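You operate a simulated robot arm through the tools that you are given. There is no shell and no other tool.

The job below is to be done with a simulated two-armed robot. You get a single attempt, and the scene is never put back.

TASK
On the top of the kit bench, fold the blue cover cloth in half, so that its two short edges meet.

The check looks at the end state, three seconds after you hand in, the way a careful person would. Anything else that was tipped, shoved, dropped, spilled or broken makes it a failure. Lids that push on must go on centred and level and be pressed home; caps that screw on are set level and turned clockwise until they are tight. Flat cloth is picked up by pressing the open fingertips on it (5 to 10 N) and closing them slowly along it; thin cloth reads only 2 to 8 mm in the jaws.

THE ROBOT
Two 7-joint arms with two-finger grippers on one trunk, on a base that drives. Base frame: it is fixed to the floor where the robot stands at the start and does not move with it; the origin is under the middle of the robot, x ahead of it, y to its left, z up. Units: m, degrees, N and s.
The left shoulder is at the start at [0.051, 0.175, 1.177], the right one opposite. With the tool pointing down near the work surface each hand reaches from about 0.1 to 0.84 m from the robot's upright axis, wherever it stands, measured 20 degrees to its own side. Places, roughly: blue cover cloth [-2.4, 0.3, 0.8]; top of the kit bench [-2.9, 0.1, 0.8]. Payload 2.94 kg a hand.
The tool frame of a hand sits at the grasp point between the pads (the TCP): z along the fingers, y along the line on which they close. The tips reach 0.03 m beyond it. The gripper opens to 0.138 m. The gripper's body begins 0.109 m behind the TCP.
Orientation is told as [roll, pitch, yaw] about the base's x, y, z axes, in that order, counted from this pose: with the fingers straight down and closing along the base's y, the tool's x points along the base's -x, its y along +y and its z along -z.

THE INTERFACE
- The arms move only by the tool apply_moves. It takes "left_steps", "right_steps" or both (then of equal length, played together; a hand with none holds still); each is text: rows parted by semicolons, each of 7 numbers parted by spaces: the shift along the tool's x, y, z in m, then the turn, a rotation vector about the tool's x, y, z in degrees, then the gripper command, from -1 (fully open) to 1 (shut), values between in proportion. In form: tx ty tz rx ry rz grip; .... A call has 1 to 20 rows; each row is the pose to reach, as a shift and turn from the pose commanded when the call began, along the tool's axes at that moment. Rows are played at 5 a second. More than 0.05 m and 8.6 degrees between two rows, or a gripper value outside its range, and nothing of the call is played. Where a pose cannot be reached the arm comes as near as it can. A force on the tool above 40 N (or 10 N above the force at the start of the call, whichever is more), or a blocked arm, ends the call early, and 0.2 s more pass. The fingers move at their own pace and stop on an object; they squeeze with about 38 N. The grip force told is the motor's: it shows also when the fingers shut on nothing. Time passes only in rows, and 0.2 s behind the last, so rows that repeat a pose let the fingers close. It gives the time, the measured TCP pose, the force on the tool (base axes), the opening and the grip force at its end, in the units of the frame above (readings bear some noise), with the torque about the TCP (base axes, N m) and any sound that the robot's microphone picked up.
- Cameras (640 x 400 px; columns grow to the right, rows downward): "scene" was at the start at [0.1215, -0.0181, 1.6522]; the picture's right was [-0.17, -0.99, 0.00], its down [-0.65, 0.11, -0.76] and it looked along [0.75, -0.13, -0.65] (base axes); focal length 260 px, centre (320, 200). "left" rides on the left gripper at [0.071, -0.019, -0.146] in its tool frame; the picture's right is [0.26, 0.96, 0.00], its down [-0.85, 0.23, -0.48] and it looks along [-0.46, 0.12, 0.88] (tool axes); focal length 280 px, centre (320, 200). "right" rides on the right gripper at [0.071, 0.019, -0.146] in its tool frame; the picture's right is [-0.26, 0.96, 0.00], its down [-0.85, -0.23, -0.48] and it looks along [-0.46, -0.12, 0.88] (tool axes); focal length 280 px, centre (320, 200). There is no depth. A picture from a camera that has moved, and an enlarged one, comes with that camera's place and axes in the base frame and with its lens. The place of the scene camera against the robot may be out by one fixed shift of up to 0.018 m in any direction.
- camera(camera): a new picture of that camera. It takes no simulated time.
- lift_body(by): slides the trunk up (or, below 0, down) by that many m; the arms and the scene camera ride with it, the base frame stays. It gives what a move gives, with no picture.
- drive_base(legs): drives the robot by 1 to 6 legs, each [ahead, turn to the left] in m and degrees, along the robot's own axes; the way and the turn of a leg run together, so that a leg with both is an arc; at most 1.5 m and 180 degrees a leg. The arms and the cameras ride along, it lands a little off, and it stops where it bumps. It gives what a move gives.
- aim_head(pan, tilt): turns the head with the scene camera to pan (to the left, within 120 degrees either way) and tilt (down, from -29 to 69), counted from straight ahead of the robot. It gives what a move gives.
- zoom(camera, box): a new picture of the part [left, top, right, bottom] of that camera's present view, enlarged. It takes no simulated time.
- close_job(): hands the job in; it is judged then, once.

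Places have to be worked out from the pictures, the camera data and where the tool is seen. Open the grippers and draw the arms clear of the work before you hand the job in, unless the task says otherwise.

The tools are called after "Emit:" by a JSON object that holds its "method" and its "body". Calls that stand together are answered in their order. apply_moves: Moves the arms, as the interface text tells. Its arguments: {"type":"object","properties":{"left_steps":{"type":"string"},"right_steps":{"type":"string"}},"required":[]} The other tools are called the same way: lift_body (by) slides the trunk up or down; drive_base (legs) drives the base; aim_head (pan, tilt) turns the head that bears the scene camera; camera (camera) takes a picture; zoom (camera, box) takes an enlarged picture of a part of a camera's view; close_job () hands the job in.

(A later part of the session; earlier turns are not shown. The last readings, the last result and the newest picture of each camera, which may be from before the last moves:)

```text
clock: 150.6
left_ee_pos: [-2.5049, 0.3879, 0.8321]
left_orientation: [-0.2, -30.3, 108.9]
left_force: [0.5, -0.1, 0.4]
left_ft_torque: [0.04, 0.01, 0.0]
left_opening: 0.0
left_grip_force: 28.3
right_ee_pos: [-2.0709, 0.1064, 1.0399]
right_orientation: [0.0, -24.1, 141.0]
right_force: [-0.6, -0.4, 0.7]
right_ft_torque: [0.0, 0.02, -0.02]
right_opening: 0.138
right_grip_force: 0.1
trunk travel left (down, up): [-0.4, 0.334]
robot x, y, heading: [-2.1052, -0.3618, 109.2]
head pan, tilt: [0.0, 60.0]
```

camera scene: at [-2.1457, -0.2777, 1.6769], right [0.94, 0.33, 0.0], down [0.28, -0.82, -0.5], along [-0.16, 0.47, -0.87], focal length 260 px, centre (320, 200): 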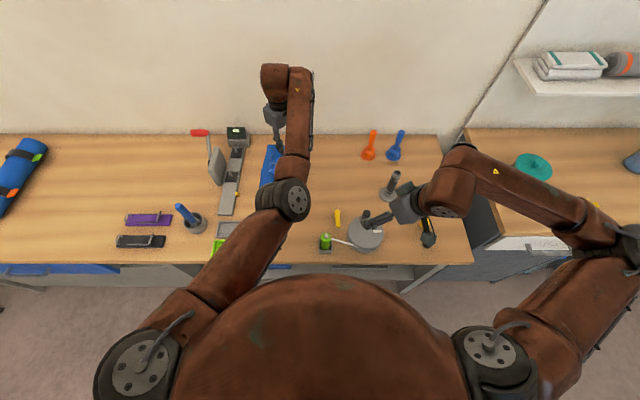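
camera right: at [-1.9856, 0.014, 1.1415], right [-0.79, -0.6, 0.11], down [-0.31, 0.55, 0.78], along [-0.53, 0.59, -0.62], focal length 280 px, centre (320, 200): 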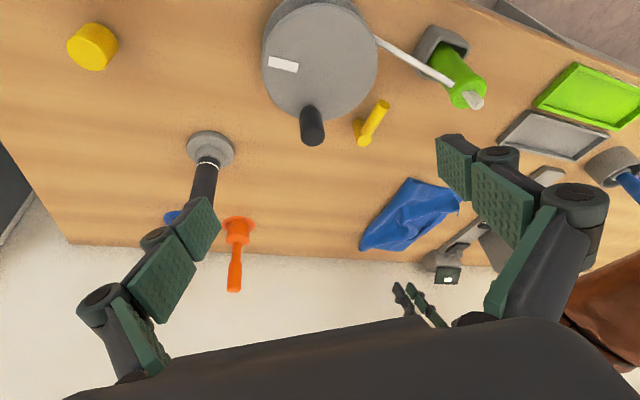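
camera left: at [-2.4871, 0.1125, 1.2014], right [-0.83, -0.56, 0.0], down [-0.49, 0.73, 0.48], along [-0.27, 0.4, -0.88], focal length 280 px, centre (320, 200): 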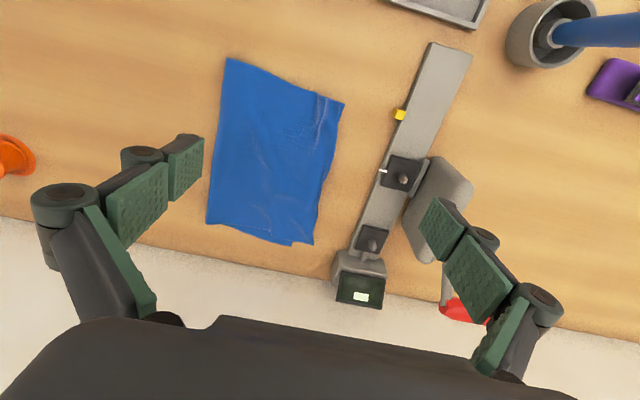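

Emit:
{"method": "apply_moves", "body": {"left_steps": "0.0005 0 0.0009 0 0 0 1; 0.001 0 0.0017 0 0 0 1; 0.0015 0 0.0026 0 0 0 1; 0.0015 0 0.0026 0 0 0 1"}}

Emit:
{"method": "zoom", "body": {"camera": "left", "box": [160, 0, 480, 200]}}

```text
clock: 151.6
left_ee_pos: [-2.5054, 0.3869, 0.8299]
left_orientation: [-0.1, -30.5, 108.9]
left_force: [0.1, -1.0, 8.5]
left_ft_torque: [0.01, 0.01, 0.0]
left_opening: 0.0002
left_grip_force: 27.9
right_ee_pos: [-2.0701, 0.1051, 1.0381]
right_orientation: [0.0, -24.0, 141.2]
right_force: [0.5, 1.1, 1.1]
right_ft_torque: [0.0, 0.02, 0.01]
right_opening: 0.1379
right_grip_force: 0.0
trunk travel left (down, up): [-0.4, 0.334]
robot x, y, heading: [-2.1061, -0.3562, 109.2]
head pan, tilt: [0.0, 60.0]
```

```text
2.00 times, centred on (320, 100) of left
camera zoom: at [-2.445, 0.264, 0.9197], right [-0.84, -0.53, -0.13], down [-0.38, 0.39, 0.84], along [-0.39, 0.76, -0.52], focal length 561 px, centre (320, 400)
```

zoom: 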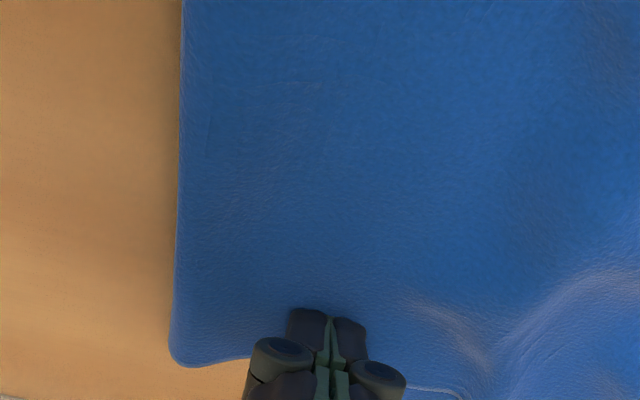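

8.5 N contact. I drag 2 cm to the right in small steps and check the effect.

Emit:
{"method": "apply_moves", "body": {"left_steps": "0 -0.005 0 0 0 0 1; 0 -0.01 0 0 0 0 1; 0 -0.015 0 0 0 0 1; 0 -0.02 0 0 0 0 1; 0 -0.02 0 0 0 0 1"}}

Emit:
{"method": "zoom", "body": {"camera": "left", "box": [160, 0, 480, 200]}}

Emit:
{"method": "zoom", "body": {"camera": "right", "box": [350, 150, 470, 270]}}

```text
clock: 152.8
left_ee_pos: [-2.4867, 0.393, 0.8307]
left_orientation: [-0.1, -30.4, 108.8]
left_force: [-2.7, -0.6, 11.0]
left_ft_torque: [0.0, 0.05, 0.0]
left_opening: 0.0002
left_grip_force: 28.5
right_ee_pos: [-2.0718, 0.1059, 1.0386]
right_orientation: [0.0, -24.0, 141.1]
right_force: [0.6, 0.6, 0.1]
right_ft_torque: [0.0, 0.02, 0.01]
right_opening: 0.1381
right_grip_force: 0.1
trunk travel left (down, up): [-0.4, 0.334]
robot x, y, heading: [-2.1062, -0.3639, 108.8]
head pan, tilt: [0.0, 60.0]
```

```text
2.00 times, centred on (320, 100) of left
camera zoom: at [-2.4263, 0.2707, 0.9198], right [-0.84, -0.53, -0.13], down [-0.38, 0.39, 0.84], along [-0.39, 0.76, -0.53], focal length 561 px, centre (320, 400)
```

zoom: 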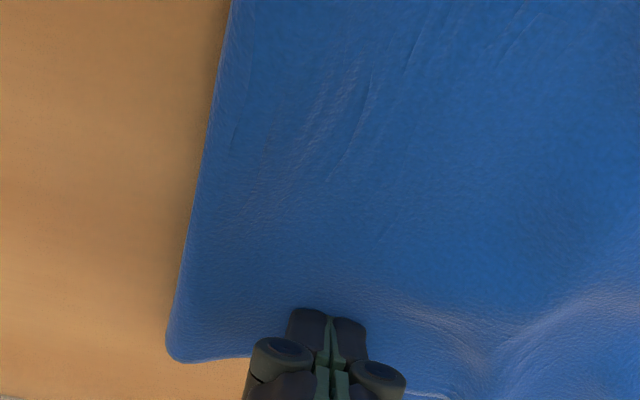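

```text
3.33 times, centred on (410, 210) of right
camera zoom: at [-1.9858, 0.0132, 1.1418], right [-0.79, -0.6, 0.11], down [-0.31, 0.54, 0.78], along [-0.53, 0.59, -0.62], focal length 935 px, centre (20, 167)
```

zoom: 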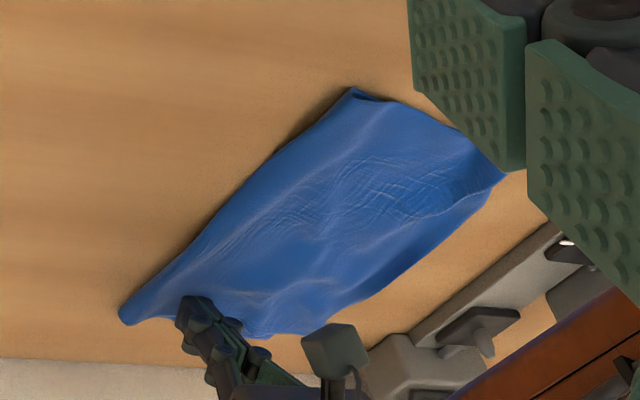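

The crease end moved right with the finger. I drag 1.5 cm more, then lift and view the result.

Emit:
{"method": "apply_moves", "body": {"left_steps": "0 -0.005 0 0 0 0 1; 0 -0.01 0 0 0 0 1; 0 -0.015 0 0 0 0 1; 0 -0.015 0 0 0 0 1; -0.0101 -0.015 -0.0173 0 0 0 1; -0.0253 -0.015 -0.0431 0 0 0 1; -0.0455 -0.015 -0.0776 0 0 0 0.8; -0.0658 -0.015 -0.112 0 0 0 0.5"}}

Emit:
{"method": "apply_moves", "body": {"left_steps": "0.025 0.012 -0.026 0 4 0 0; 0.05 0.024 -0.04 0 8 0 -0.5; 0.075 0.036 -0.053 0 12 0 -1; 0.1 0.048 -0.066 0 16 0 -1; 0.125 0.06 -0.079 0 20 0 -1; 0.15 0.072 -0.092 0 24 0 -1; 0.175 0.084 -0.105 0 30 0 -1; 0.19 0.09 -0.115 0 30 0 -1"}}

Emit:
{"method": "camera", "body": {"camera": "left"}}

Emit:
{"method": "zoom", "body": {"camera": "left", "box": [180, 55, 372, 265]}}

Emit:
{"method": "zoom", "body": {"camera": "right", "box": [350, 150, 470, 270]}}

```text
clock: 154.6
left_ee_pos: [-2.4727, 0.3978, 0.9575]
left_orientation: [-0.1, -30.2, 108.9]
left_force: [0.6, 0.0, 0.5]
left_ft_torque: [0.04, 0.01, 0.02]
left_opening: 0.0345
left_grip_force: 0.0
right_ee_pos: [-2.0706, 0.1061, 1.039]
right_orientation: [0.0, -24.1, 140.9]
right_force: [0.5, 0.8, -0.1]
right_ft_torque: [0.01, 0.02, 0.02]
right_opening: 0.1377
right_grip_force: 0.1
trunk travel left (down, up): [-0.4, 0.334]
robot x, y, heading: [-2.107, -0.3599, 109.1]
head pan, tilt: [0.0, 60.0]
```

```text
clock: 156.4
left_ee_pos: [-2.5019, 0.1726, 0.9582]
left_orientation: [0.0, -0.3, 108.7]
left_force: [-0.8, -0.7, -0.8]
left_ft_torque: [0.03, 0.0, -0.04]
left_opening: 0.138
left_grip_force: 0.1
left hand out of reach, approached as far as the arm can: row 7, 8
right_ee_pos: [-2.0718, 0.1058, 1.0398]
right_orientation: [0.0, -24.0, 141.0]
right_force: [-0.7, -0.1, 0.2]
right_ft_torque: [-0.01, 0.02, 0.0]
right_opening: 0.1379
right_grip_force: 0.2
trunk travel left (down, up): [-0.4, 0.334]
robot x, y, heading: [-2.1074, -0.3597, 109.3]
head pan, tilt: [0.0, 60.0]
```

```text
taken
camera left: at [-2.4613, 0.1098, 1.1034], right [-0.83, -0.56, 0.0], down [-0.49, 0.73, 0.48], along [-0.27, 0.4, -0.88], focal length 280 px, centre (320, 200)
```

left: 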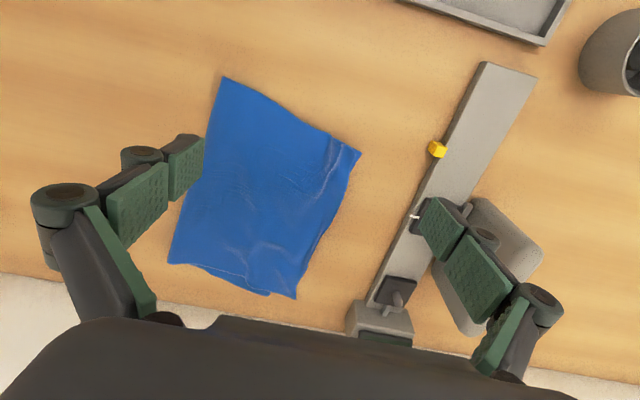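

```text
1.90 times, centred on (276, 160) of left
camera zoom: at [-2.4613, 0.1098, 1.1034], right [-0.83, -0.56, 0.0], down [-0.49, 0.73, 0.48], along [-0.27, 0.4, -0.88], focal length 534 px, centre (404, 276)
```

zoom: 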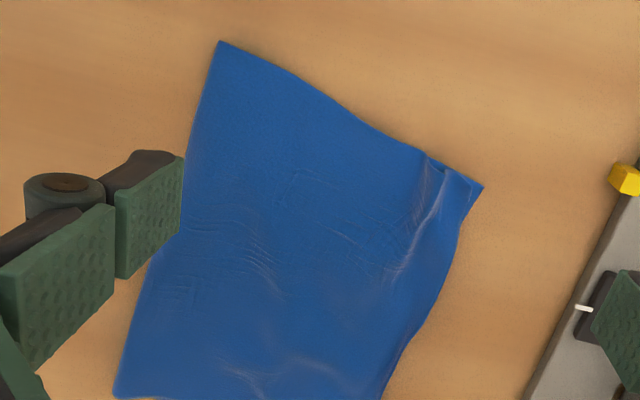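

```text
3.33 times, centred on (410, 210) of right
camera zoom: at [-1.986, 0.0138, 1.1415], right [-0.79, -0.6, 0.11], down [-0.31, 0.55, 0.78], along [-0.53, 0.59, -0.62], focal length 935 px, centre (20, 167)
```

zoom: 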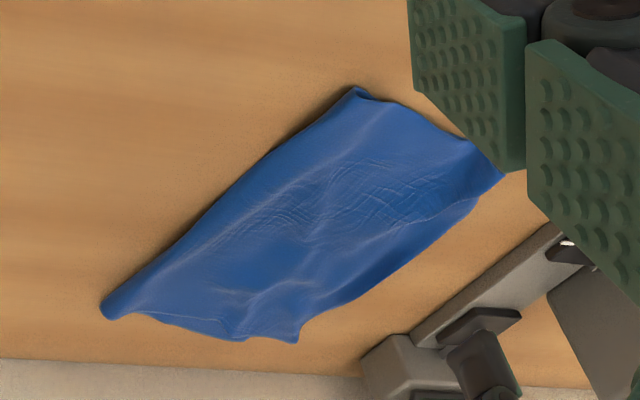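

Emit:
{"method": "zoom", "body": {"camera": "left", "box": [160, 215, 330, 305]}}

Emit:
{"method": "zoom", "body": {"camera": "left", "box": [290, 110, 380, 190]}}

```text
3.76 times, centred on (245, 260) of left
camera zoom: at [-2.4613, 0.1098, 1.1034], right [-0.83, -0.56, 0.0], down [-0.49, 0.73, 0.48], along [-0.27, 0.4, -0.88], focal length 1056 px, centre (602, -26)
```

zoom: 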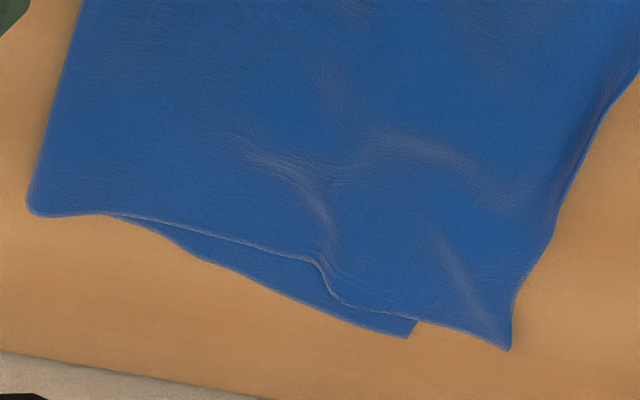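

```text
5.00 times, centred on (335, 150) of left
camera zoom: at [-2.4613, 0.1098, 1.1034], right [-0.83, -0.56, 0.0], down [-0.49, 0.73, 0.48], along [-0.27, 0.4, -0.88], focal length 1402 px, centre (245, 450)
```

zoom: 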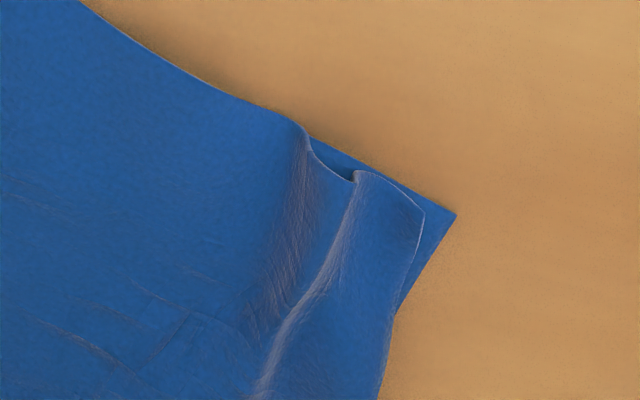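

The drag moved both layers together (C still 3.8 cm beyond B), so I need to move the top layer alone: I'll pinch just the top layer ~3.5 cm left of the crease's far end and pull it right. Moving there with tilt 30° and a 2.4 cm gap.

Emit:
{"method": "apply_moves", "body": {"left_steps": "-0.022 -0.012 -0.01 0 -3.4 0 -0.5; -0.044 -0.024 -0.01 0 -6.7 0 0; -0.066 -0.036 -0.01 0 -10 0 0.4; -0.088 -0.048 -0.01 0 -13.4 0 0.652; -0.11 -0.06 -0.01 0 -16.7 0 0.652; -0.132 -0.072 -0.01 0 -20 0 0.652; -0.154 -0.084 -0.01 0 -23.4 0 0.652; -0.176 -0.096 -0.01 0 -26.7 0 0.652; -0.198 -0.108 -0.01 0 -30 0 0.652; -0.198 -0.108 0.03 0 -30 0 0.652; -0.198 -0.108 0.07 0 -30 0 0.652; -0.198 -0.108 0.105 0 -30 0 0.652; -0.198 -0.108 0.105 0 -30 0 0.652"}}

Emit:
{"method": "zoom", "body": {"camera": "left", "box": [160, 0, 480, 200]}}

```text
clock: 159.2
left_ee_pos: [-2.4608, 0.395, 0.8544]
left_orientation: [-0.1, -30.4, 108.9]
left_force: [-0.5, -0.1, -0.6]
left_ft_torque: [-0.02, 0.02, -0.02]
left_opening: 0.0244
left_grip_force: 0.1
right_ee_pos: [-2.0714, 0.1064, 1.0384]
right_orientation: [0.0, -24.0, 141.0]
right_force: [-0.6, -0.5, 0.2]
right_ft_torque: [0.05, 0.01, -0.02]
right_opening: 0.138
right_grip_force: 0.1
trunk travel left (down, up): [-0.4, 0.334]
robot x, y, heading: [-2.1071, -0.3618, 109.0]
head pan, tilt: [0.0, 60.0]
```

```text
2.00 times, centred on (320, 100) of left
camera zoom: at [-2.4007, 0.2733, 0.9443], right [-0.84, -0.53, -0.13], down [-0.38, 0.39, 0.84], along [-0.39, 0.76, -0.53], focal length 561 px, centre (320, 400)
```

zoom: 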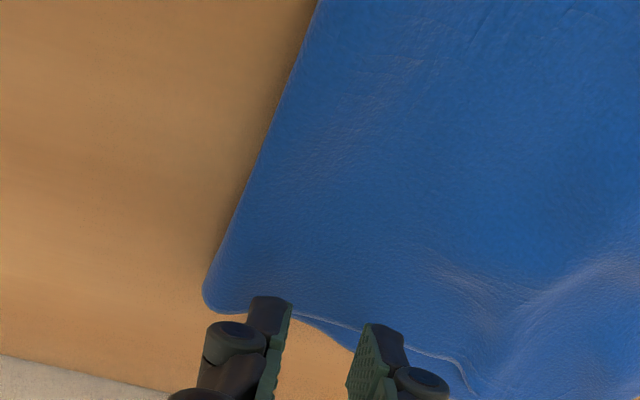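

Emit:
{"method": "apply_moves", "body": {"left_steps": "0.0046 0 0.0078 0 0 0 0.652; 0.0081 0 0.0138 0 0 0 0.652; 0.0101 0 0.0173 0 0 0 0.652; 0.0111 0 0.019 0 0 0 0.652; 0.0111 0 0.019 0 0 0 0.652"}}

Emit:
{"method": "zoom", "body": {"camera": "left", "box": [160, 0, 480, 200]}}

```text
clock: 160.4
left_ee_pos: [-2.4632, 0.3963, 0.8339]
left_orientation: [-0.1, -30.4, 108.9]
left_force: [0.8, -0.5, 2.3]
left_ft_torque: [0.02, 0.01, -0.03]
left_opening: 0.0242
left_grip_force: 0.1
right_ee_pos: [-2.0713, 0.1061, 1.039]
right_orientation: [0.0, -24.0, 141.0]
right_force: [0.5, 0.7, 0.8]
right_ft_torque: [-0.01, -0.03, -0.01]
right_opening: 0.1379
right_grip_force: 0.1
trunk travel left (down, up): [-0.4, 0.334]
robot x, y, heading: [-2.1043, -0.3613, 108.8]
head pan, tilt: [0.0, 60.0]
```

```text
2.00 times, centred on (320, 100) of left
camera zoom: at [-2.4021, 0.2733, 0.923], right [-0.84, -0.53, -0.13], down [-0.38, 0.39, 0.84], along [-0.39, 0.76, -0.53], focal length 561 px, centre (320, 400)
```

zoom: 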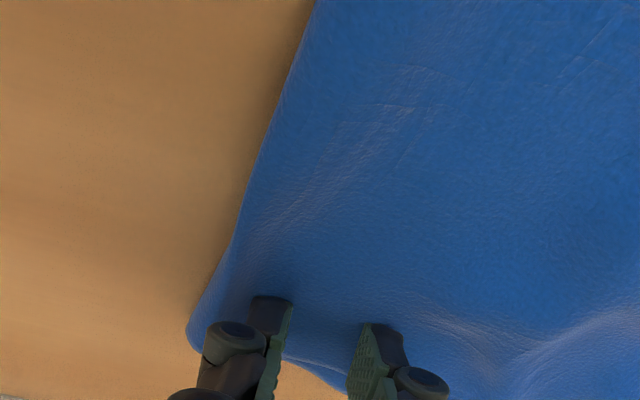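

Emit:
{"method": "apply_moves", "body": {"left_steps": "0.0004 0 0.0007 0 0 0 0.652; 0.0005 0 0.0009 0 0 0 0.69; 0.0005 0 0.0009 0 0 0 0.73; 0.0005 0 0.0009 0 0 0 0.77; 0.0005 0 0.0009 0 0 0 0.81; 0.0005 0 0.0009 0 0 0 0.85; 0.0005 0 0.0009 0 0 0 0.89; 0.0005 0 0.0009 0 0 0 0.93; 0.0005 0 0.0009 0 0 0 0.97; 0.0005 0 0.0009 0 0 0 1; 0.0005 0 0.0009 0 0 0 1; 0.0005 0 0.0009 0 0 0 1; -0.002 0 -0.0034 0 0 0 1; -0.0046 0 -0.0078 0 0 0 1; -0.0046 0 -0.0078 0 0 0 1"}}

Emit:
{"method": "zoom", "body": {"camera": "left", "box": [160, 0, 480, 200]}}

Emit:
{"method": "zoom", "body": {"camera": "right", "box": [350, 150, 470, 270]}}

```text
clock: 163.6
left_ee_pos: [-2.4644, 0.3961, 0.8412]
left_orientation: [0.0, -30.4, 108.9]
left_force: [0.1, 1.1, -0.9]
left_ft_torque: [-0.04, -0.01, -0.05]
left_opening: 0.0073
left_grip_force: 37.1
right_ee_pos: [-2.0714, 0.1063, 1.0385]
right_orientation: [-0.1, -24.1, 141.0]
right_force: [-0.6, -0.8, -0.5]
right_ft_torque: [-0.01, 0.03, 0.0]
right_opening: 0.1381
right_grip_force: 0.1
trunk travel left (down, up): [-0.4, 0.334]
robot x, y, heading: [-2.1053, -0.36, 109.2]
head pan, tilt: [0.0, 60.0]
```

```text
2.00 times, centred on (320, 100) of left
camera zoom: at [-2.4029, 0.2729, 0.931], right [-0.84, -0.53, -0.13], down [-0.38, 0.39, 0.84], along [-0.39, 0.76, -0.53], focal length 561 px, centre (320, 400)
```

zoom: 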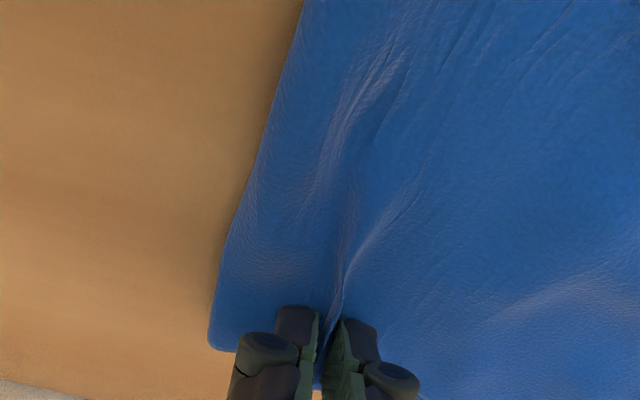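

```text
3.33 times, centred on (410, 210) of right
camera zoom: at [-1.9859, 0.0141, 1.1414], right [-0.79, -0.6, 0.11], down [-0.31, 0.55, 0.78], along [-0.53, 0.59, -0.62], focal length 935 px, centre (20, 167)
```

zoom: 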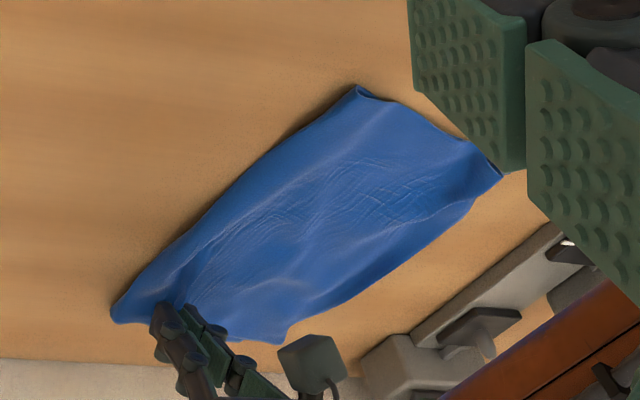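

Top-layer ridge is held (7 mm). I pull it right ~4 cm along the cloth's long axis.

Emit:
{"method": "apply_moves", "body": {"left_steps": "0.0014 -0.007 -0.0008 0 0 0 1; 0.0029 -0.014 -0.0017 0 0 0 1; 0.0043 -0.021 -0.0025 0 0 0 1; 0.0057 -0.028 -0.0034 0 0 0 1; 0.0072 -0.035 -0.0042 0 0 0 1; 0.0086 -0.041 -0.0051 0 0 0 1; 0.0086 -0.041 -0.0051 0 0 0 1"}}

Emit:
{"method": "zoom", "body": {"camera": "left", "box": [160, 0, 480, 200]}}

Emit:
{"method": "zoom", "body": {"camera": "right", "box": [350, 150, 470, 270]}}

```text
clock: 165.2
left_ee_pos: [-2.4217, 0.4003, 0.8412]
left_orientation: [-0.1, -30.4, 108.9]
left_force: [0.1, -2.7, 0.2]
left_ft_torque: [0.1, -0.03, -0.02]
left_opening: 0.0001
left_grip_force: 23.7
right_ee_pos: [-2.0704, 0.1064, 1.0388]
right_orientation: [0.0, -24.0, 141.1]
right_force: [0.2, -0.5, 0.0]
right_ft_torque: [0.0, -0.01, 0.02]
right_opening: 0.1381
right_grip_force: 0.1
trunk travel left (down, up): [-0.4, 0.334]
robot x, y, heading: [-2.1115, -0.359, 109.2]
head pan, tilt: [0.0, 60.0]
```

```text
2.00 times, centred on (320, 100) of left
camera zoom: at [-2.361, 0.2779, 0.9309], right [-0.84, -0.53, -0.13], down [-0.38, 0.39, 0.84], along [-0.39, 0.76, -0.53], focal length 561 px, centre (320, 400)
```

zoom: 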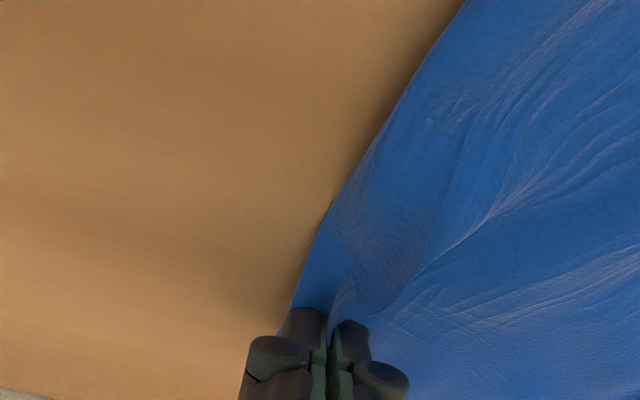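

```text
3.33 times, centred on (410, 210) of right
camera zoom: at [-1.9859, 0.0142, 1.1414], right [-0.79, -0.6, 0.11], down [-0.31, 0.55, 0.78], along [-0.53, 0.59, -0.62], focal length 935 px, centre (20, 167)
```

zoom: 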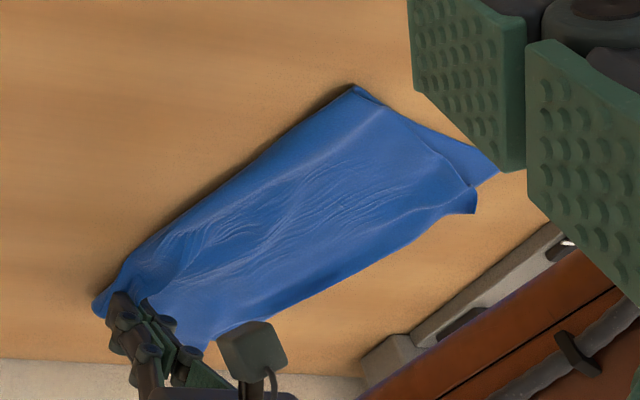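

The far part moved right, but D was drawn along too. I set it down, release, and view the whole again.

Emit:
{"method": "apply_moves", "body": {"left_steps": "0.0025 0 0.0043 0 0 0 1; 0.0041 0 0.0069 0 0 0 0.9; 0.0041 0 0.0069 0 0 0 0.8; 0.0041 0 0.0069 0 0 0 0.7; 0.0041 0 0.0069 0 0 0 0.6; 0.0041 0 0.0069 0 0 0 0.55; -0.0051 0 -0.0086 0 0 0 0.55; -0.0253 0 -0.0431 0 0 0 0.5; -0.0455 0 -0.0776 0 0 0 0.4; -0.0658 0 -0.112 0 0 0 0.2"}}

Emit:
{"method": "apply_moves", "body": {"left_steps": "0.018 0.016 -0.042 0 4 0 0; 0.036 0.032 -0.075 0 8 0 -0.5; 0.06 0.048 -0.1 0 12 0 -1; 0.084 0.064 -0.12 0 16 0 -1; 0.108 0.08 -0.14 0 20 0 -1; 0.132 0.096 -0.155 0 24 0 -1; 0.156 0.112 -0.17 0 30 0 -1; 0.17 0.125 -0.18 0 30 0 -1"}}

Emit:
{"method": "camera", "body": {"camera": "left"}}

Emit:
{"method": "zoom", "body": {"camera": "left", "box": [170, 45, 370, 270]}}

Emit:
{"method": "zoom", "body": {"camera": "right", "box": [350, 150, 470, 270]}}

```text
clock: 167.4
left_ee_pos: [-2.4216, 0.4009, 0.9707]
left_orientation: [-0.1, -30.3, 108.9]
left_force: [0.1, 0.2, -0.2]
left_ft_torque: [0.0, 0.0, 0.01]
left_opening: 0.0552
left_grip_force: 0.0
right_ee_pos: [-2.0716, 0.1062, 1.0388]
right_orientation: [0.0, -24.0, 141.0]
right_force: [0.3, 0.3, -0.8]
right_ft_torque: [-0.02, 0.0, -0.01]
right_opening: 0.1382
right_grip_force: 0.1
trunk travel left (down, up): [-0.4, 0.334]
robot x, y, heading: [-2.1065, -0.3611, 109.2]
head pan, tilt: [0.0, 60.0]
```

```text
clock: 169.2
left_ee_pos: [-2.5001, 0.1911, 1.0344]
left_orientation: [-0.3, -0.3, 108.8]
left_force: [-0.9, -0.1, 0.6]
left_ft_torque: [0.04, -0.04, 0.02]
left_opening: 0.1377
left_grip_force: 0.1
left hand out of reach, approached as far as the arm can: row 5, 6, 7, 8
right_ee_pos: [-2.072, 0.1055, 1.0382]
right_orientation: [-0.1, -23.9, 141.1]
right_force: [-0.1, -0.2, 0.1]
right_ft_torque: [0.02, -0.06, 0.01]
right_opening: 0.138
right_grip_force: 0.1
trunk travel left (down, up): [-0.4, 0.334]
robot x, y, heading: [-2.1075, -0.3619, 109.0]
head pan, tilt: [0.0, 60.0]
```

```text
taken
camera left: at [-2.4602, 0.1285, 1.1796], right [-0.83, -0.56, 0.0], down [-0.49, 0.73, 0.48], along [-0.27, 0.4, -0.88], focal length 280 px, centre (320, 200)
```

left: 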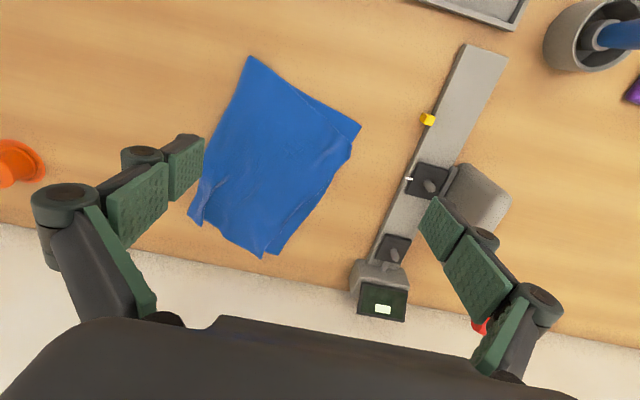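

```text
1.78 times, centred on (270, 158) of left
camera zoom: at [-2.4602, 0.1285, 1.1796], right [-0.83, -0.56, 0.0], down [-0.49, 0.73, 0.48], along [-0.27, 0.4, -0.88], focal length 498 px, centre (409, 276)
```

zoom: 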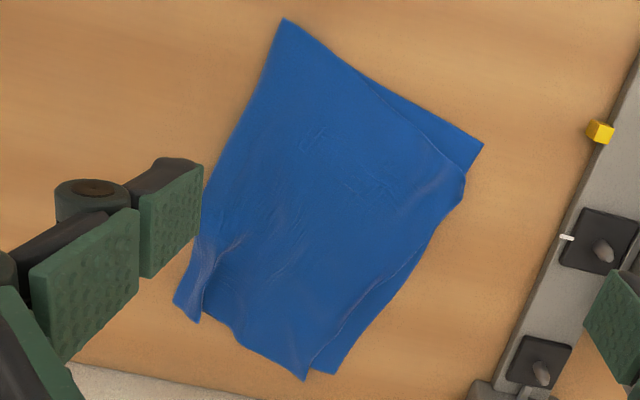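

```text
3.33 times, centred on (410, 210) of right
camera zoom: at [-1.9873, 0.0129, 1.142], right [-0.79, -0.6, 0.11], down [-0.31, 0.54, 0.78], along [-0.53, 0.59, -0.62], focal length 935 px, centre (20, 167)
```

zoom: 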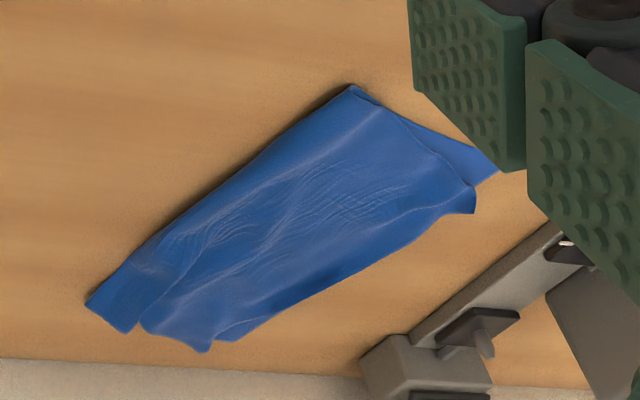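

C is now within ~2.7 cm of B on the other side and D sits 4 cm beyond A toward the wall; pulling D back to A should bring C to B as well. I pinch near D again (gap 3.5 cm).

Emit:
{"method": "apply_moves", "body": {"left_steps": "-0.0253 0.013 0.02 0 0 0 -0.3; -0.0506 0.0261 0.05 0 0 0 0.3; -0.0506 0.0261 0.09 0 0 0 0.493; -0.0506 0.0261 0.13 0 0 0 0.493; -0.0506 0.0261 0.165 0 0 0 0.493; -0.0506 0.0261 0.185 0 0 0 0.493; -0.0506 0.0261 0.185 0 0 0 0.493"}}

Emit:
{"method": "zoom", "body": {"camera": "left", "box": [200, 40, 440, 190]}}

```text
clock: 170.8
left_ee_pos: [-2.5386, 0.2339, 0.8505]
left_orientation: [0.0, -0.4, 108.7]
left_force: [-0.1, -0.2, 0.2]
left_ft_torque: [0.01, -0.05, -0.01]
left_opening: 0.0351
left_grip_force: 0.1
right_ee_pos: [-2.0711, 0.1081, 1.0393]
right_orientation: [0.0, -24.0, 141.1]
right_force: [-0.4, -0.6, -0.6]
right_ft_torque: [0.01, -0.01, -0.01]
right_opening: 0.138
right_grip_force: 0.1
trunk travel left (down, up): [-0.4, 0.334]
robot x, y, heading: [-2.1072, -0.3576, 109.3]
head pan, tilt: [0.0, 60.0]
```

```text
2.67 times, centred on (320, 115) of left
camera zoom: at [-2.4981, 0.1708, 0.9957], right [-0.83, -0.56, 0.0], down [-0.49, 0.73, 0.48], along [-0.27, 0.4, -0.88], focal length 748 px, centre (320, 427)
```

zoom: 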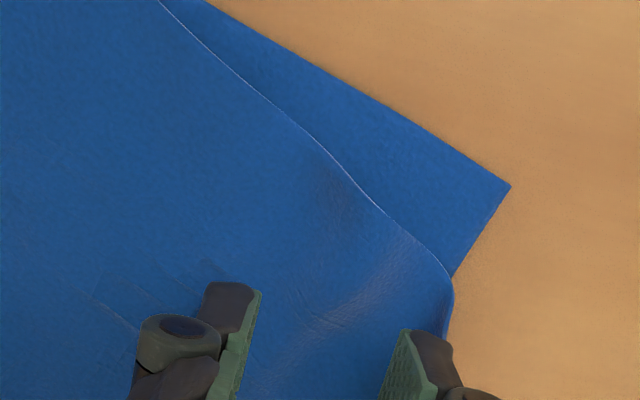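

Emit:
{"method": "apply_moves", "body": {"left_steps": "0.008 0 0.008 0 0 0 0.493; 0.008 0 0.014 0 0 0 0.493; 0.008 0 0.0165 0 0 0 0.493; 0.008 0 0.0185 0 0 0 0.493; 0.008 0 0.0185 0 0 0 0.493"}}

Emit:
{"method": "zoom", "body": {"camera": "left", "box": [200, 40, 440, 190]}}

```text
clock: 172.0
left_ee_pos: [-2.5382, 0.2274, 0.8337]
left_orientation: [-0.1, -0.5, 108.7]
left_force: [0.2, 0.2, 0.8]
left_ft_torque: [0.02, -0.02, 0.01]
left_opening: 0.0351
left_grip_force: 0.1
right_ee_pos: [-2.0713, 0.1072, 1.0384]
right_orientation: [-0.1, -24.0, 141.0]
right_force: [0.2, 0.2, 1.3]
right_ft_torque: [0.02, 0.01, 0.0]
right_opening: 0.138
right_grip_force: 0.0
trunk travel left (down, up): [-0.4, 0.334]
robot x, y, heading: [-2.1059, -0.3585, 108.9]
head pan, tilt: [0.0, 60.0]
```

```text
2.67 times, centred on (320, 115) of left
camera zoom: at [-2.4974, 0.1638, 0.9784], right [-0.83, -0.56, 0.0], down [-0.49, 0.73, 0.48], along [-0.27, 0.4, -0.88], focal length 748 px, centre (320, 427)
```

zoom: 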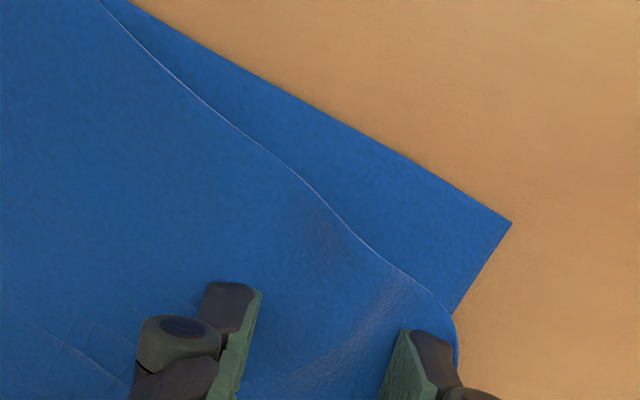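

Good placement just inside D. I press to ~8 N and close slowly, then lift 1 cm.

Emit:
{"method": "apply_moves", "body": {"left_steps": "0 0 0.001 0 0 0 0.493; 0 0 0.002 0 0 0 0.493; 0 0 0.0023 0 0 0 0.53; 0 0 0.0023 0 0 0 0.57; 0 0 0.0023 0 0 0 0.61; 0 0 0.0023 0 0 0 0.65; 0 0 0.0023 0 0 0 0.69; 0 0 0.0023 0 0 0 0.73; 0 0 0.0023 0 0 0 0.77; 0 0 0.0023 0 0 0 0.82; 0 0 0.0023 0 0 0 0.87; 0 0 0.0023 0 0 0 0.92; 0 0 0.0023 0 0 0 0.97; 0 0 0.0023 0 0 0 1; 0 0 0.0023 0 0 0 1; 0 0 0.0023 0 0 0 1; 0 0 -0.003 0 0 0 1; 0 0 -0.008 0 0 0 1; 0 0 -0.008 0 0 0 1"}}

Emit:
{"method": "zoom", "body": {"camera": "left", "box": [200, 40, 440, 190]}}

Emit:
{"method": "zoom", "body": {"camera": "right", "box": [350, 150, 470, 270]}}

```text
clock: 176.0
left_ee_pos: [-2.5375, 0.2265, 0.8408]
left_orientation: [-0.1, -0.3, 108.8]
left_force: [10.7, 2.1, 3.2]
left_ft_torque: [0.24, -0.07, -0.09]
left_opening: 0.0
left_grip_force: 24.0
right_ee_pos: [-2.072, 0.1079, 1.0383]
right_orientation: [0.1, -23.9, 141.1]
right_force: [-0.6, 0.6, -0.4]
right_ft_torque: [-0.01, 0.01, 0.05]
right_opening: 0.1382
right_grip_force: 0.1
trunk travel left (down, up): [-0.4, 0.334]
robot x, y, heading: [-2.112, -0.36, 109.3]
head pan, tilt: [0.0, 60.0]
```

```text
2.67 times, centred on (320, 115) of left
camera zoom: at [-2.4975, 0.1636, 0.9865], right [-0.83, -0.56, 0.0], down [-0.49, 0.73, 0.48], along [-0.27, 0.4, -0.88], focal length 748 px, centre (320, 427)
```

zoom: 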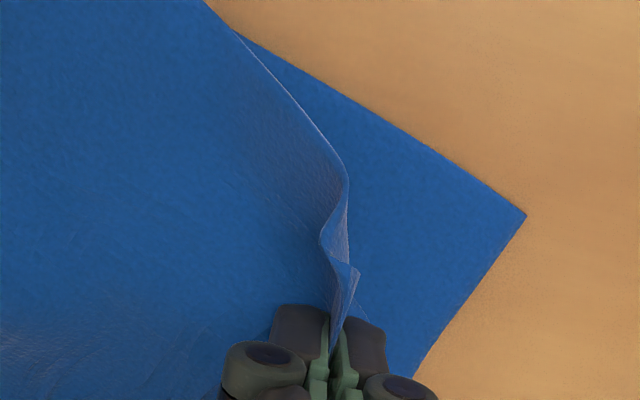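

```text
3.33 times, centred on (410, 210) of right
camera zoom: at [-1.9859, 0.0142, 1.1413], right [-0.79, -0.6, 0.11], down [-0.31, 0.55, 0.78], along [-0.53, 0.58, -0.62], focal length 935 px, centre (20, 167)
```

zoom: 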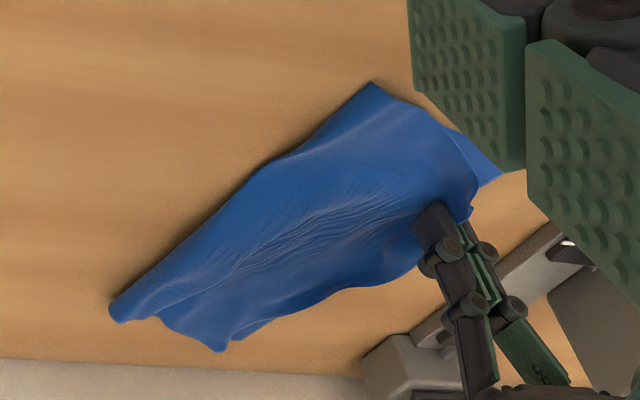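

The D edge is in the jaws (10 N tension felt). I drag it ~3.5 cm toward me, 1 cm left, with a 13° counter-clockwise turn.

Emit:
{"method": "apply_moves", "body": {"left_steps": "0.007 0.002 0 0 0 -2.6 1; 0.014 0.004 0 0 0 -5.2 1; 0.021 0.006 0 0 0 -7.8 1; 0.028 0.008 0 0 0 -10.4 1; 0.035 0.01 0 0 0 -13 1; 0.035 0.01 0 0 0 -13 1"}}

Emit:
{"method": "zoom", "body": {"camera": "left", "box": [160, 0, 440, 190]}}

Emit:
{"method": "zoom", "body": {"camera": "right", "box": [350, 150, 470, 270]}}

```text
clock: 177.4
left_ee_pos: [-2.5358, 0.1904, 0.8418]
left_orientation: [-0.1, -0.4, 121.8]
left_force: [1.9, -0.3, -2.3]
left_ft_torque: [-0.05, -0.11, 0.0]
left_opening: 0.0069
left_grip_force: 31.8
right_ee_pos: [-2.0722, 0.1059, 1.0393]
right_orientation: [0.0, -24.0, 141.1]
right_force: [-0.2, -0.2, -0.2]
right_ft_torque: [0.02, 0.02, 0.02]
right_opening: 0.1381
right_grip_force: 0.0
trunk travel left (down, up): [-0.4, 0.334]
robot x, y, heading: [-2.103, -0.3629, 109.1]
head pan, tilt: [0.0, 60.0]
```

```text
2.11 times, centred on (300, 95) of left
camera zoom: at [-2.4824, 0.1383, 0.9867], right [-0.68, -0.73, 0.0], down [-0.64, 0.6, 0.48], along [-0.35, 0.33, -0.88], focal length 590 px, centre (362, 421)
```

zoom: 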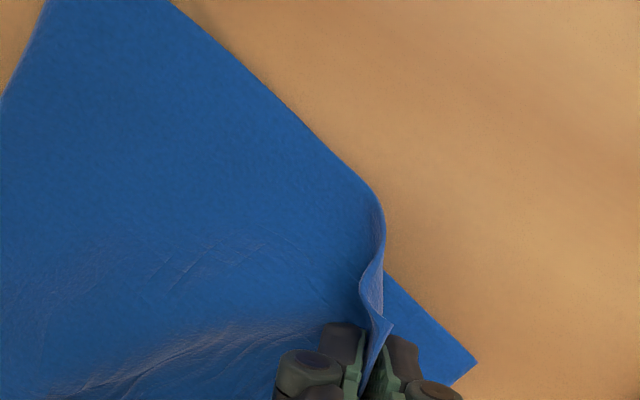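

```text
3.33 times, centred on (410, 210) of right
camera zoom: at [-1.9858, 0.0139, 1.1415], right [-0.79, -0.6, 0.11], down [-0.31, 0.55, 0.78], along [-0.53, 0.59, -0.62], focal length 935 px, centre (20, 167)
```

zoom: 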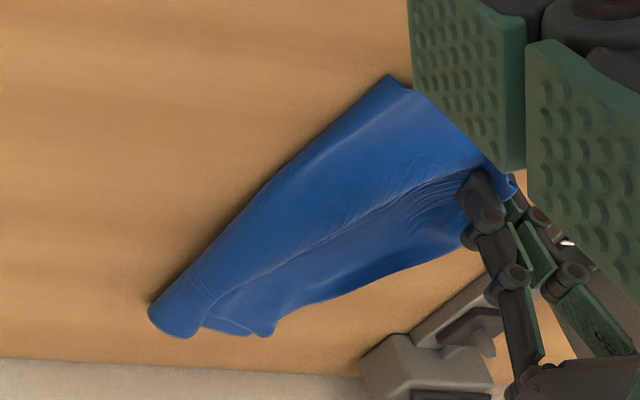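

Emit:
{"method": "apply_moves", "body": {"left_steps": "0 0 0.006 0 0 0 1; 0 0 0.009 0 0 0 0.9; 0 0 0.009 0 0 0 0.8; 0 0 0.009 0 0 0 0.7; 0 0 0.009 0 0 0 0.6; 0 0 0.009 0 0 0 0.5; 0 0 0.0 0 0 0 0.5; 0 0 -0.04 0 0 0 0.4; 0 0 -0.08 0 0 0 0.2; 0 0 -0.12 0 0 0 0; 0 0 -0.16 0 0 0 -0.5; 0 0 -0.2 0 0 0 -1; 0 -0.01 -0.215 0 0 5 -1; 0 -0.02 -0.215 0 0 13 -1; 0 -0.02 -0.215 0 0 13 -1"}}

Emit:
{"method": "camera", "body": {"camera": "left"}}

Emit:
{"method": "zoom", "body": {"camera": "left", "box": [180, 45, 380, 270]}}

Emit:
{"method": "zoom", "body": {"camera": "right", "box": [350, 150, 470, 270]}}

```text
clock: 180.6
left_ee_pos: [-2.5188, 0.201, 1.0558]
left_orientation: [-0.1, -0.3, 108.7]
left_force: [-0.7, -0.2, 0.8]
left_ft_torque: [-0.01, 0.0, 0.01]
left_opening: 0.1379
left_grip_force: 0.1
right_ee_pos: [-2.0718, 0.1064, 1.0388]
right_orientation: [-0.1, -23.9, 141.1]
right_force: [0.6, 0.1, -0.1]
right_ft_torque: [-0.01, -0.03, 0.04]
right_opening: 0.138
right_grip_force: 0.1
trunk travel left (down, up): [-0.4, 0.334]
robot x, y, heading: [-2.1095, -0.3591, 108.9]
head pan, tilt: [0.0, 60.0]
```

```text
taken
camera left: at [-2.4787, 0.1378, 1.2014], right [-0.83, -0.56, 0.0], down [-0.49, 0.73, 0.48], along [-0.27, 0.4, -0.88], focal length 280 px, centre (320, 200)
```

left: 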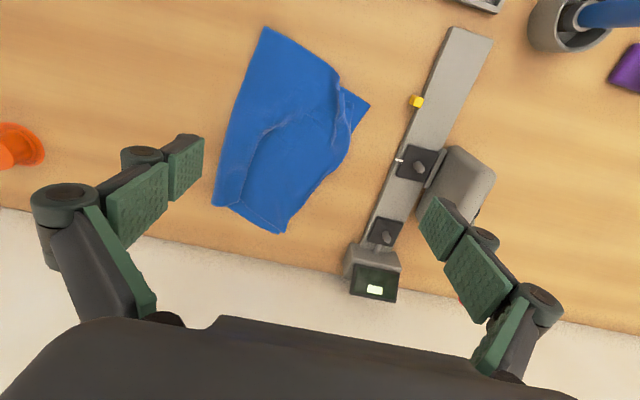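

```text
1.78 times, centred on (280, 158) of left
camera zoom: at [-2.4787, 0.1378, 1.2014], right [-0.83, -0.56, 0.0], down [-0.49, 0.73, 0.48], along [-0.27, 0.4, -0.88], focal length 498 px, centre (391, 276)
```

zoom: 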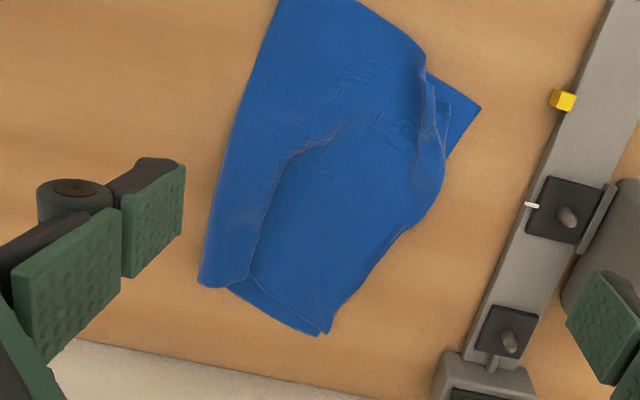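

```text
3.33 times, centred on (410, 210) of right
camera zoom: at [-1.9862, 0.0141, 1.1414], right [-0.79, -0.6, 0.11], down [-0.31, 0.55, 0.78], along [-0.53, 0.58, -0.62], focal length 935 px, centre (20, 167)
```

zoom: 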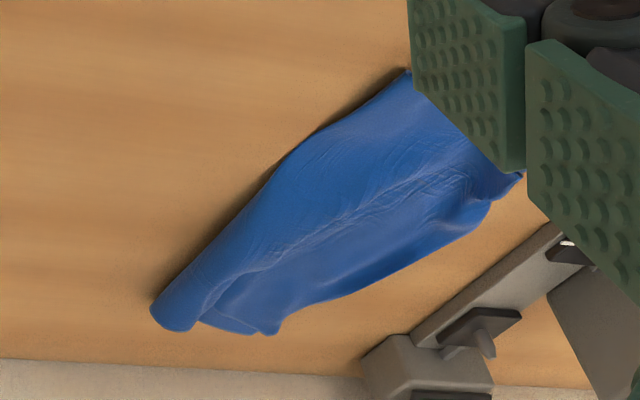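

Emit:
{"method": "zoom", "body": {"camera": "left", "box": [290, 50, 390, 140]}}

Emit:
{"method": "zoom", "body": {"camera": "left", "box": [200, 150, 320, 250]}}

Emit:
{"method": "zoom", "body": {"camera": "left", "box": [220, 15, 360, 130]}}

```text
4.44 times, centred on (340, 95) of left
camera zoom: at [-2.4787, 0.1378, 1.2014], right [-0.83, -0.56, 0.0], down [-0.49, 0.73, 0.48], along [-0.27, 0.4, -0.88], focal length 1246 px, centre (231, 667)
```

zoom: 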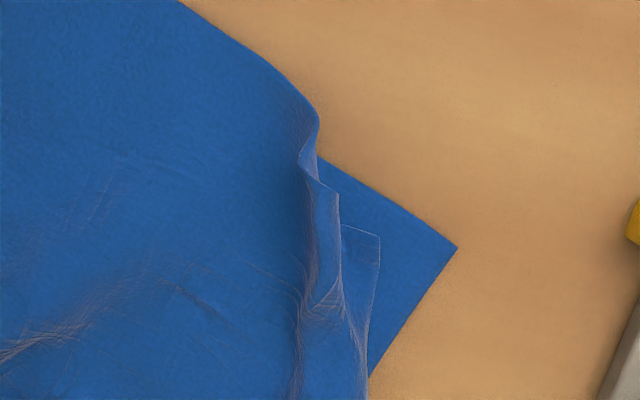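

```text
4.00 times, centred on (260, 200) of left
camera zoom: at [-2.4787, 0.1378, 1.2014], right [-0.83, -0.56, 0.0], down [-0.49, 0.73, 0.48], along [-0.27, 0.4, -0.88], focal length 1122 px, centre (560, 200)
```

zoom: 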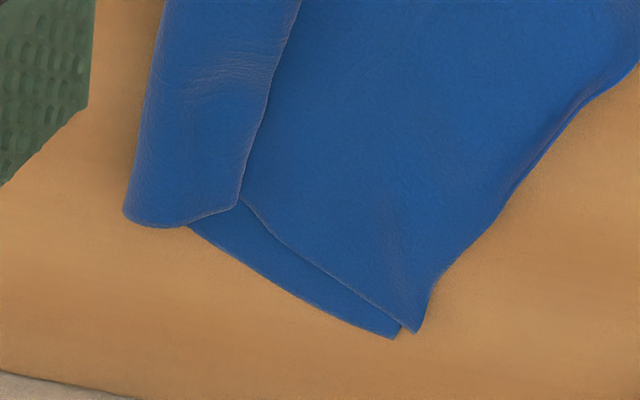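

```text
3.48 times, centred on (290, 72) of left
camera zoom: at [-2.4787, 0.1378, 1.2014], right [-0.83, -0.56, 0.0], down [-0.49, 0.73, 0.48], along [-0.27, 0.4, -0.88], focal length 975 px, centre (424, 644)
```

zoom: 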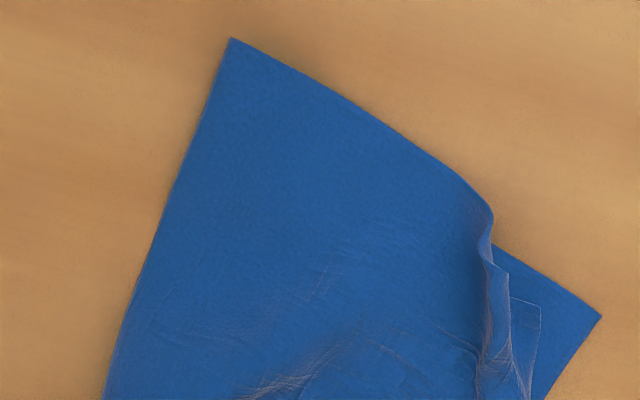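

C now meets B within ~1 cm and D is ~2.7 cm from A with a standing pleat beside it. The leftover slack is a tuck lying along the crease (its folded edge P ≈4 cm left of the crease); it must be flipped to the right to put the crease in the middle. I hover over P's far part (F≈0.80, R≈-0.11).

Emit:
{"method": "apply_moves", "body": {"left_steps": "-0.0218 -0.0162 0 0 -2.7 1.2 -0.3; -0.0435 -0.0324 0 0 -5.3 2.3 0.2; -0.0653 -0.0487 0 0 -8 3.5 0.5; -0.0871 -0.0649 0 0 -10.7 4.7 0.5; -0.1088 -0.0811 0 0 -13.3 5.8 0.5; -0.1306 -0.0973 0 0 -16 7 0.5; -0.1306 -0.0973 0.05 0 -16 7 0.5; -0.1306 -0.0973 0.1 0 -16 7 0.5; -0.1306 -0.0973 0.15 0 -16 7 0.5; -0.1306 -0.0973 0.18 0 -16 7 0.5; -0.1306 -0.0973 0.18 0 -16 7 0.5"}}

Emit:
{"method": "zoom", "body": {"camera": "left", "box": [160, 0, 480, 200]}}

Emit:
{"method": "zoom", "body": {"camera": "right", "box": [350, 150, 470, 270]}}

```text
clock: 183.0
left_ee_pos: [-2.4686, 0.3563, 0.8765]
left_orientation: [1.0, -16.4, 101.8]
left_force: [-0.6, -0.7, 0.2]
left_ft_torque: [0.01, -0.01, 0.03]
left_opening: 0.0345
left_grip_force: 0.0
right_ee_pos: [-2.0697, 0.1063, 1.0395]
right_orientation: [0.0, -24.0, 141.0]
right_force: [0.0, 0.8, 0.0]
right_ft_torque: [0.0, -0.03, 0.0]
right_opening: 0.1379
right_grip_force: 0.0
trunk travel left (down, up): [-0.4, 0.334]
robot x, y, heading: [-2.1065, -0.3615, 109.4]
head pan, tilt: [0.0, 60.0]
```

```text
2.00 times, centred on (320, 100) of left
camera zoom: at [-2.4258, 0.2522, 0.9951], right [-0.89, -0.45, -0.06], down [-0.36, 0.62, 0.7], along [-0.28, 0.65, -0.71], focal length 561 px, centre (320, 400)
```

zoom: 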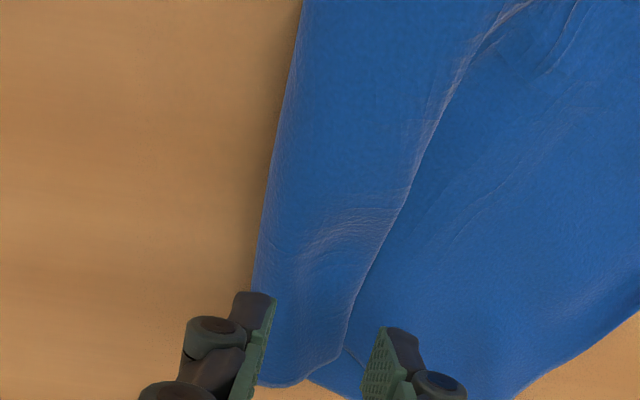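

```text
3.33 times, centred on (410, 210) of right
camera zoom: at [-1.9858, 0.0142, 1.1414], right [-0.79, -0.6, 0.11], down [-0.31, 0.55, 0.78], along [-0.53, 0.58, -0.62], focal length 935 px, centre (20, 167)
```

zoom: 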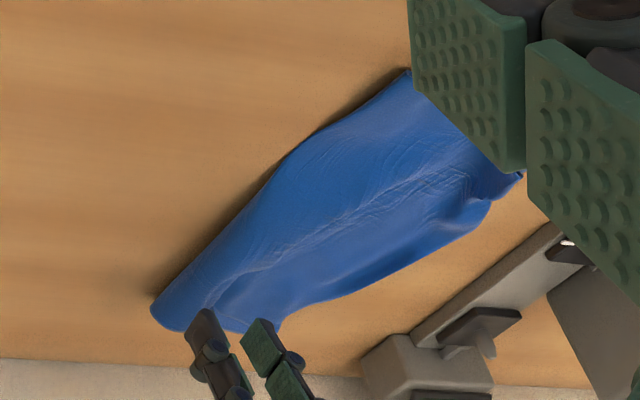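

The view confirms the tuck: crease at left, folded edge P to the right of it, and my fingers straddle exactly this lobe. I lower to just above contact.

Emit:
{"method": "apply_moves", "body": {"left_steps": "0.0042 0 0.0144 0 0 0 0.5; 0.0085 0 0.0288 0 0 0 0.5; 0.0102 0 0.0345 0 0 0 0.5; 0.0113 0 0.0384 0 0 0 0.5; 0.0113 0 0.0384 0 0 0 0.5"}}

Emit:
{"method": "zoom", "body": {"camera": "left", "box": [200, 60, 440, 210]}}

```text
clock: 184.2
left_ee_pos: [-2.4688, 0.3568, 0.8372]
left_orientation: [1.0, -16.2, 101.7]
left_force: [0.0, 0.5, 0.0]
left_ft_torque: [0.01, 0.01, 0.0]
left_opening: 0.0342
left_grip_force: 0.2
right_ee_pos: [-2.0708, 0.1063, 1.0396]
right_orientation: [0.0, -24.1, 141.0]
right_force: [-0.2, -0.3, -0.1]
right_ft_torque: [0.0, 0.02, 0.02]
right_opening: 0.1381
right_grip_force: 0.1
trunk travel left (down, up): [-0.4, 0.334]
robot x, y, heading: [-2.1051, -0.3631, 109.3]
head pan, tilt: [0.0, 60.0]
```

```text
2.67 times, centred on (320, 135) of left
camera zoom: at [-2.4269, 0.253, 0.9566], right [-0.89, -0.45, -0.06], down [-0.36, 0.62, 0.7], along [-0.28, 0.64, -0.71], focal length 748 px, centre (320, 373)
```

zoom: 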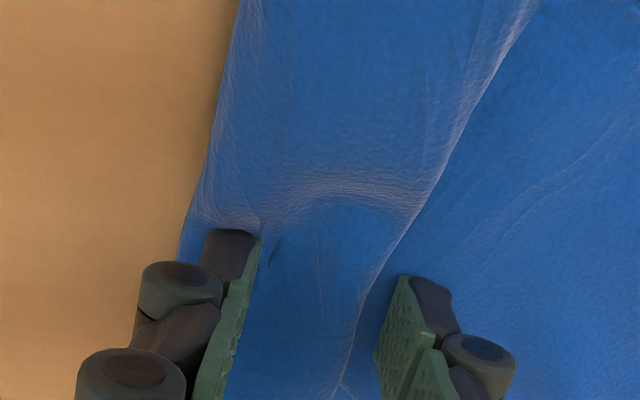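

The left finger is ~9 mm outside P. I narrow the gap to 3 cm, shift 3 mm right, lower ~2 mm for light contact, then close slowly.

Emit:
{"method": "apply_moves", "body": {"left_steps": "0 -0.003 0 0 0 0 0.565; 0.0003 -0.003 0.001 0 0 0 0.565; 0.0006 -0.003 0.0019 0 0 0 0.565; 0.0009 -0.003 0.0029 0 0 0 0.565; 0.0009 -0.003 0.0029 0 0 0 0.565"}}

Emit:
{"method": "zoom", "body": {"camera": "left", "box": [200, 60, 440, 210]}}

```text
clock: 185.4
left_ee_pos: [-2.4663, 0.3576, 0.8343]
left_orientation: [1.0, -16.3, 101.7]
left_force: [-0.1, 0.6, 0.2]
left_ft_torque: [-0.01, 0.0, -0.01]
left_opening: 0.03
left_grip_force: 0.0
right_ee_pos: [-2.0711, 0.1057, 1.0381]
right_orientation: [0.0, -24.1, 141.0]
right_force: [0.0, 0.8, -0.7]
right_ft_torque: [0.05, -0.01, -0.01]
right_opening: 0.138
right_grip_force: 0.1
trunk travel left (down, up): [-0.4, 0.334]
robot x, y, heading: [-2.1066, -0.3601, 109.0]
head pan, tilt: [0.0, 60.0]
```

```text
2.67 times, centred on (320, 135) of left
camera zoom: at [-2.4242, 0.2534, 0.9539], right [-0.89, -0.45, -0.06], down [-0.36, 0.62, 0.7], along [-0.28, 0.64, -0.71], focal length 748 px, centre (320, 373)
```

zoom: 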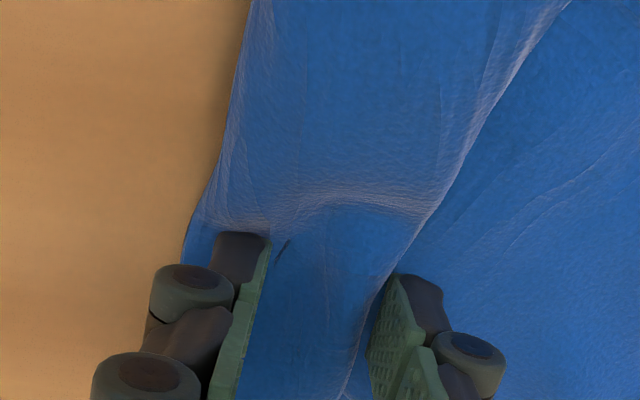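

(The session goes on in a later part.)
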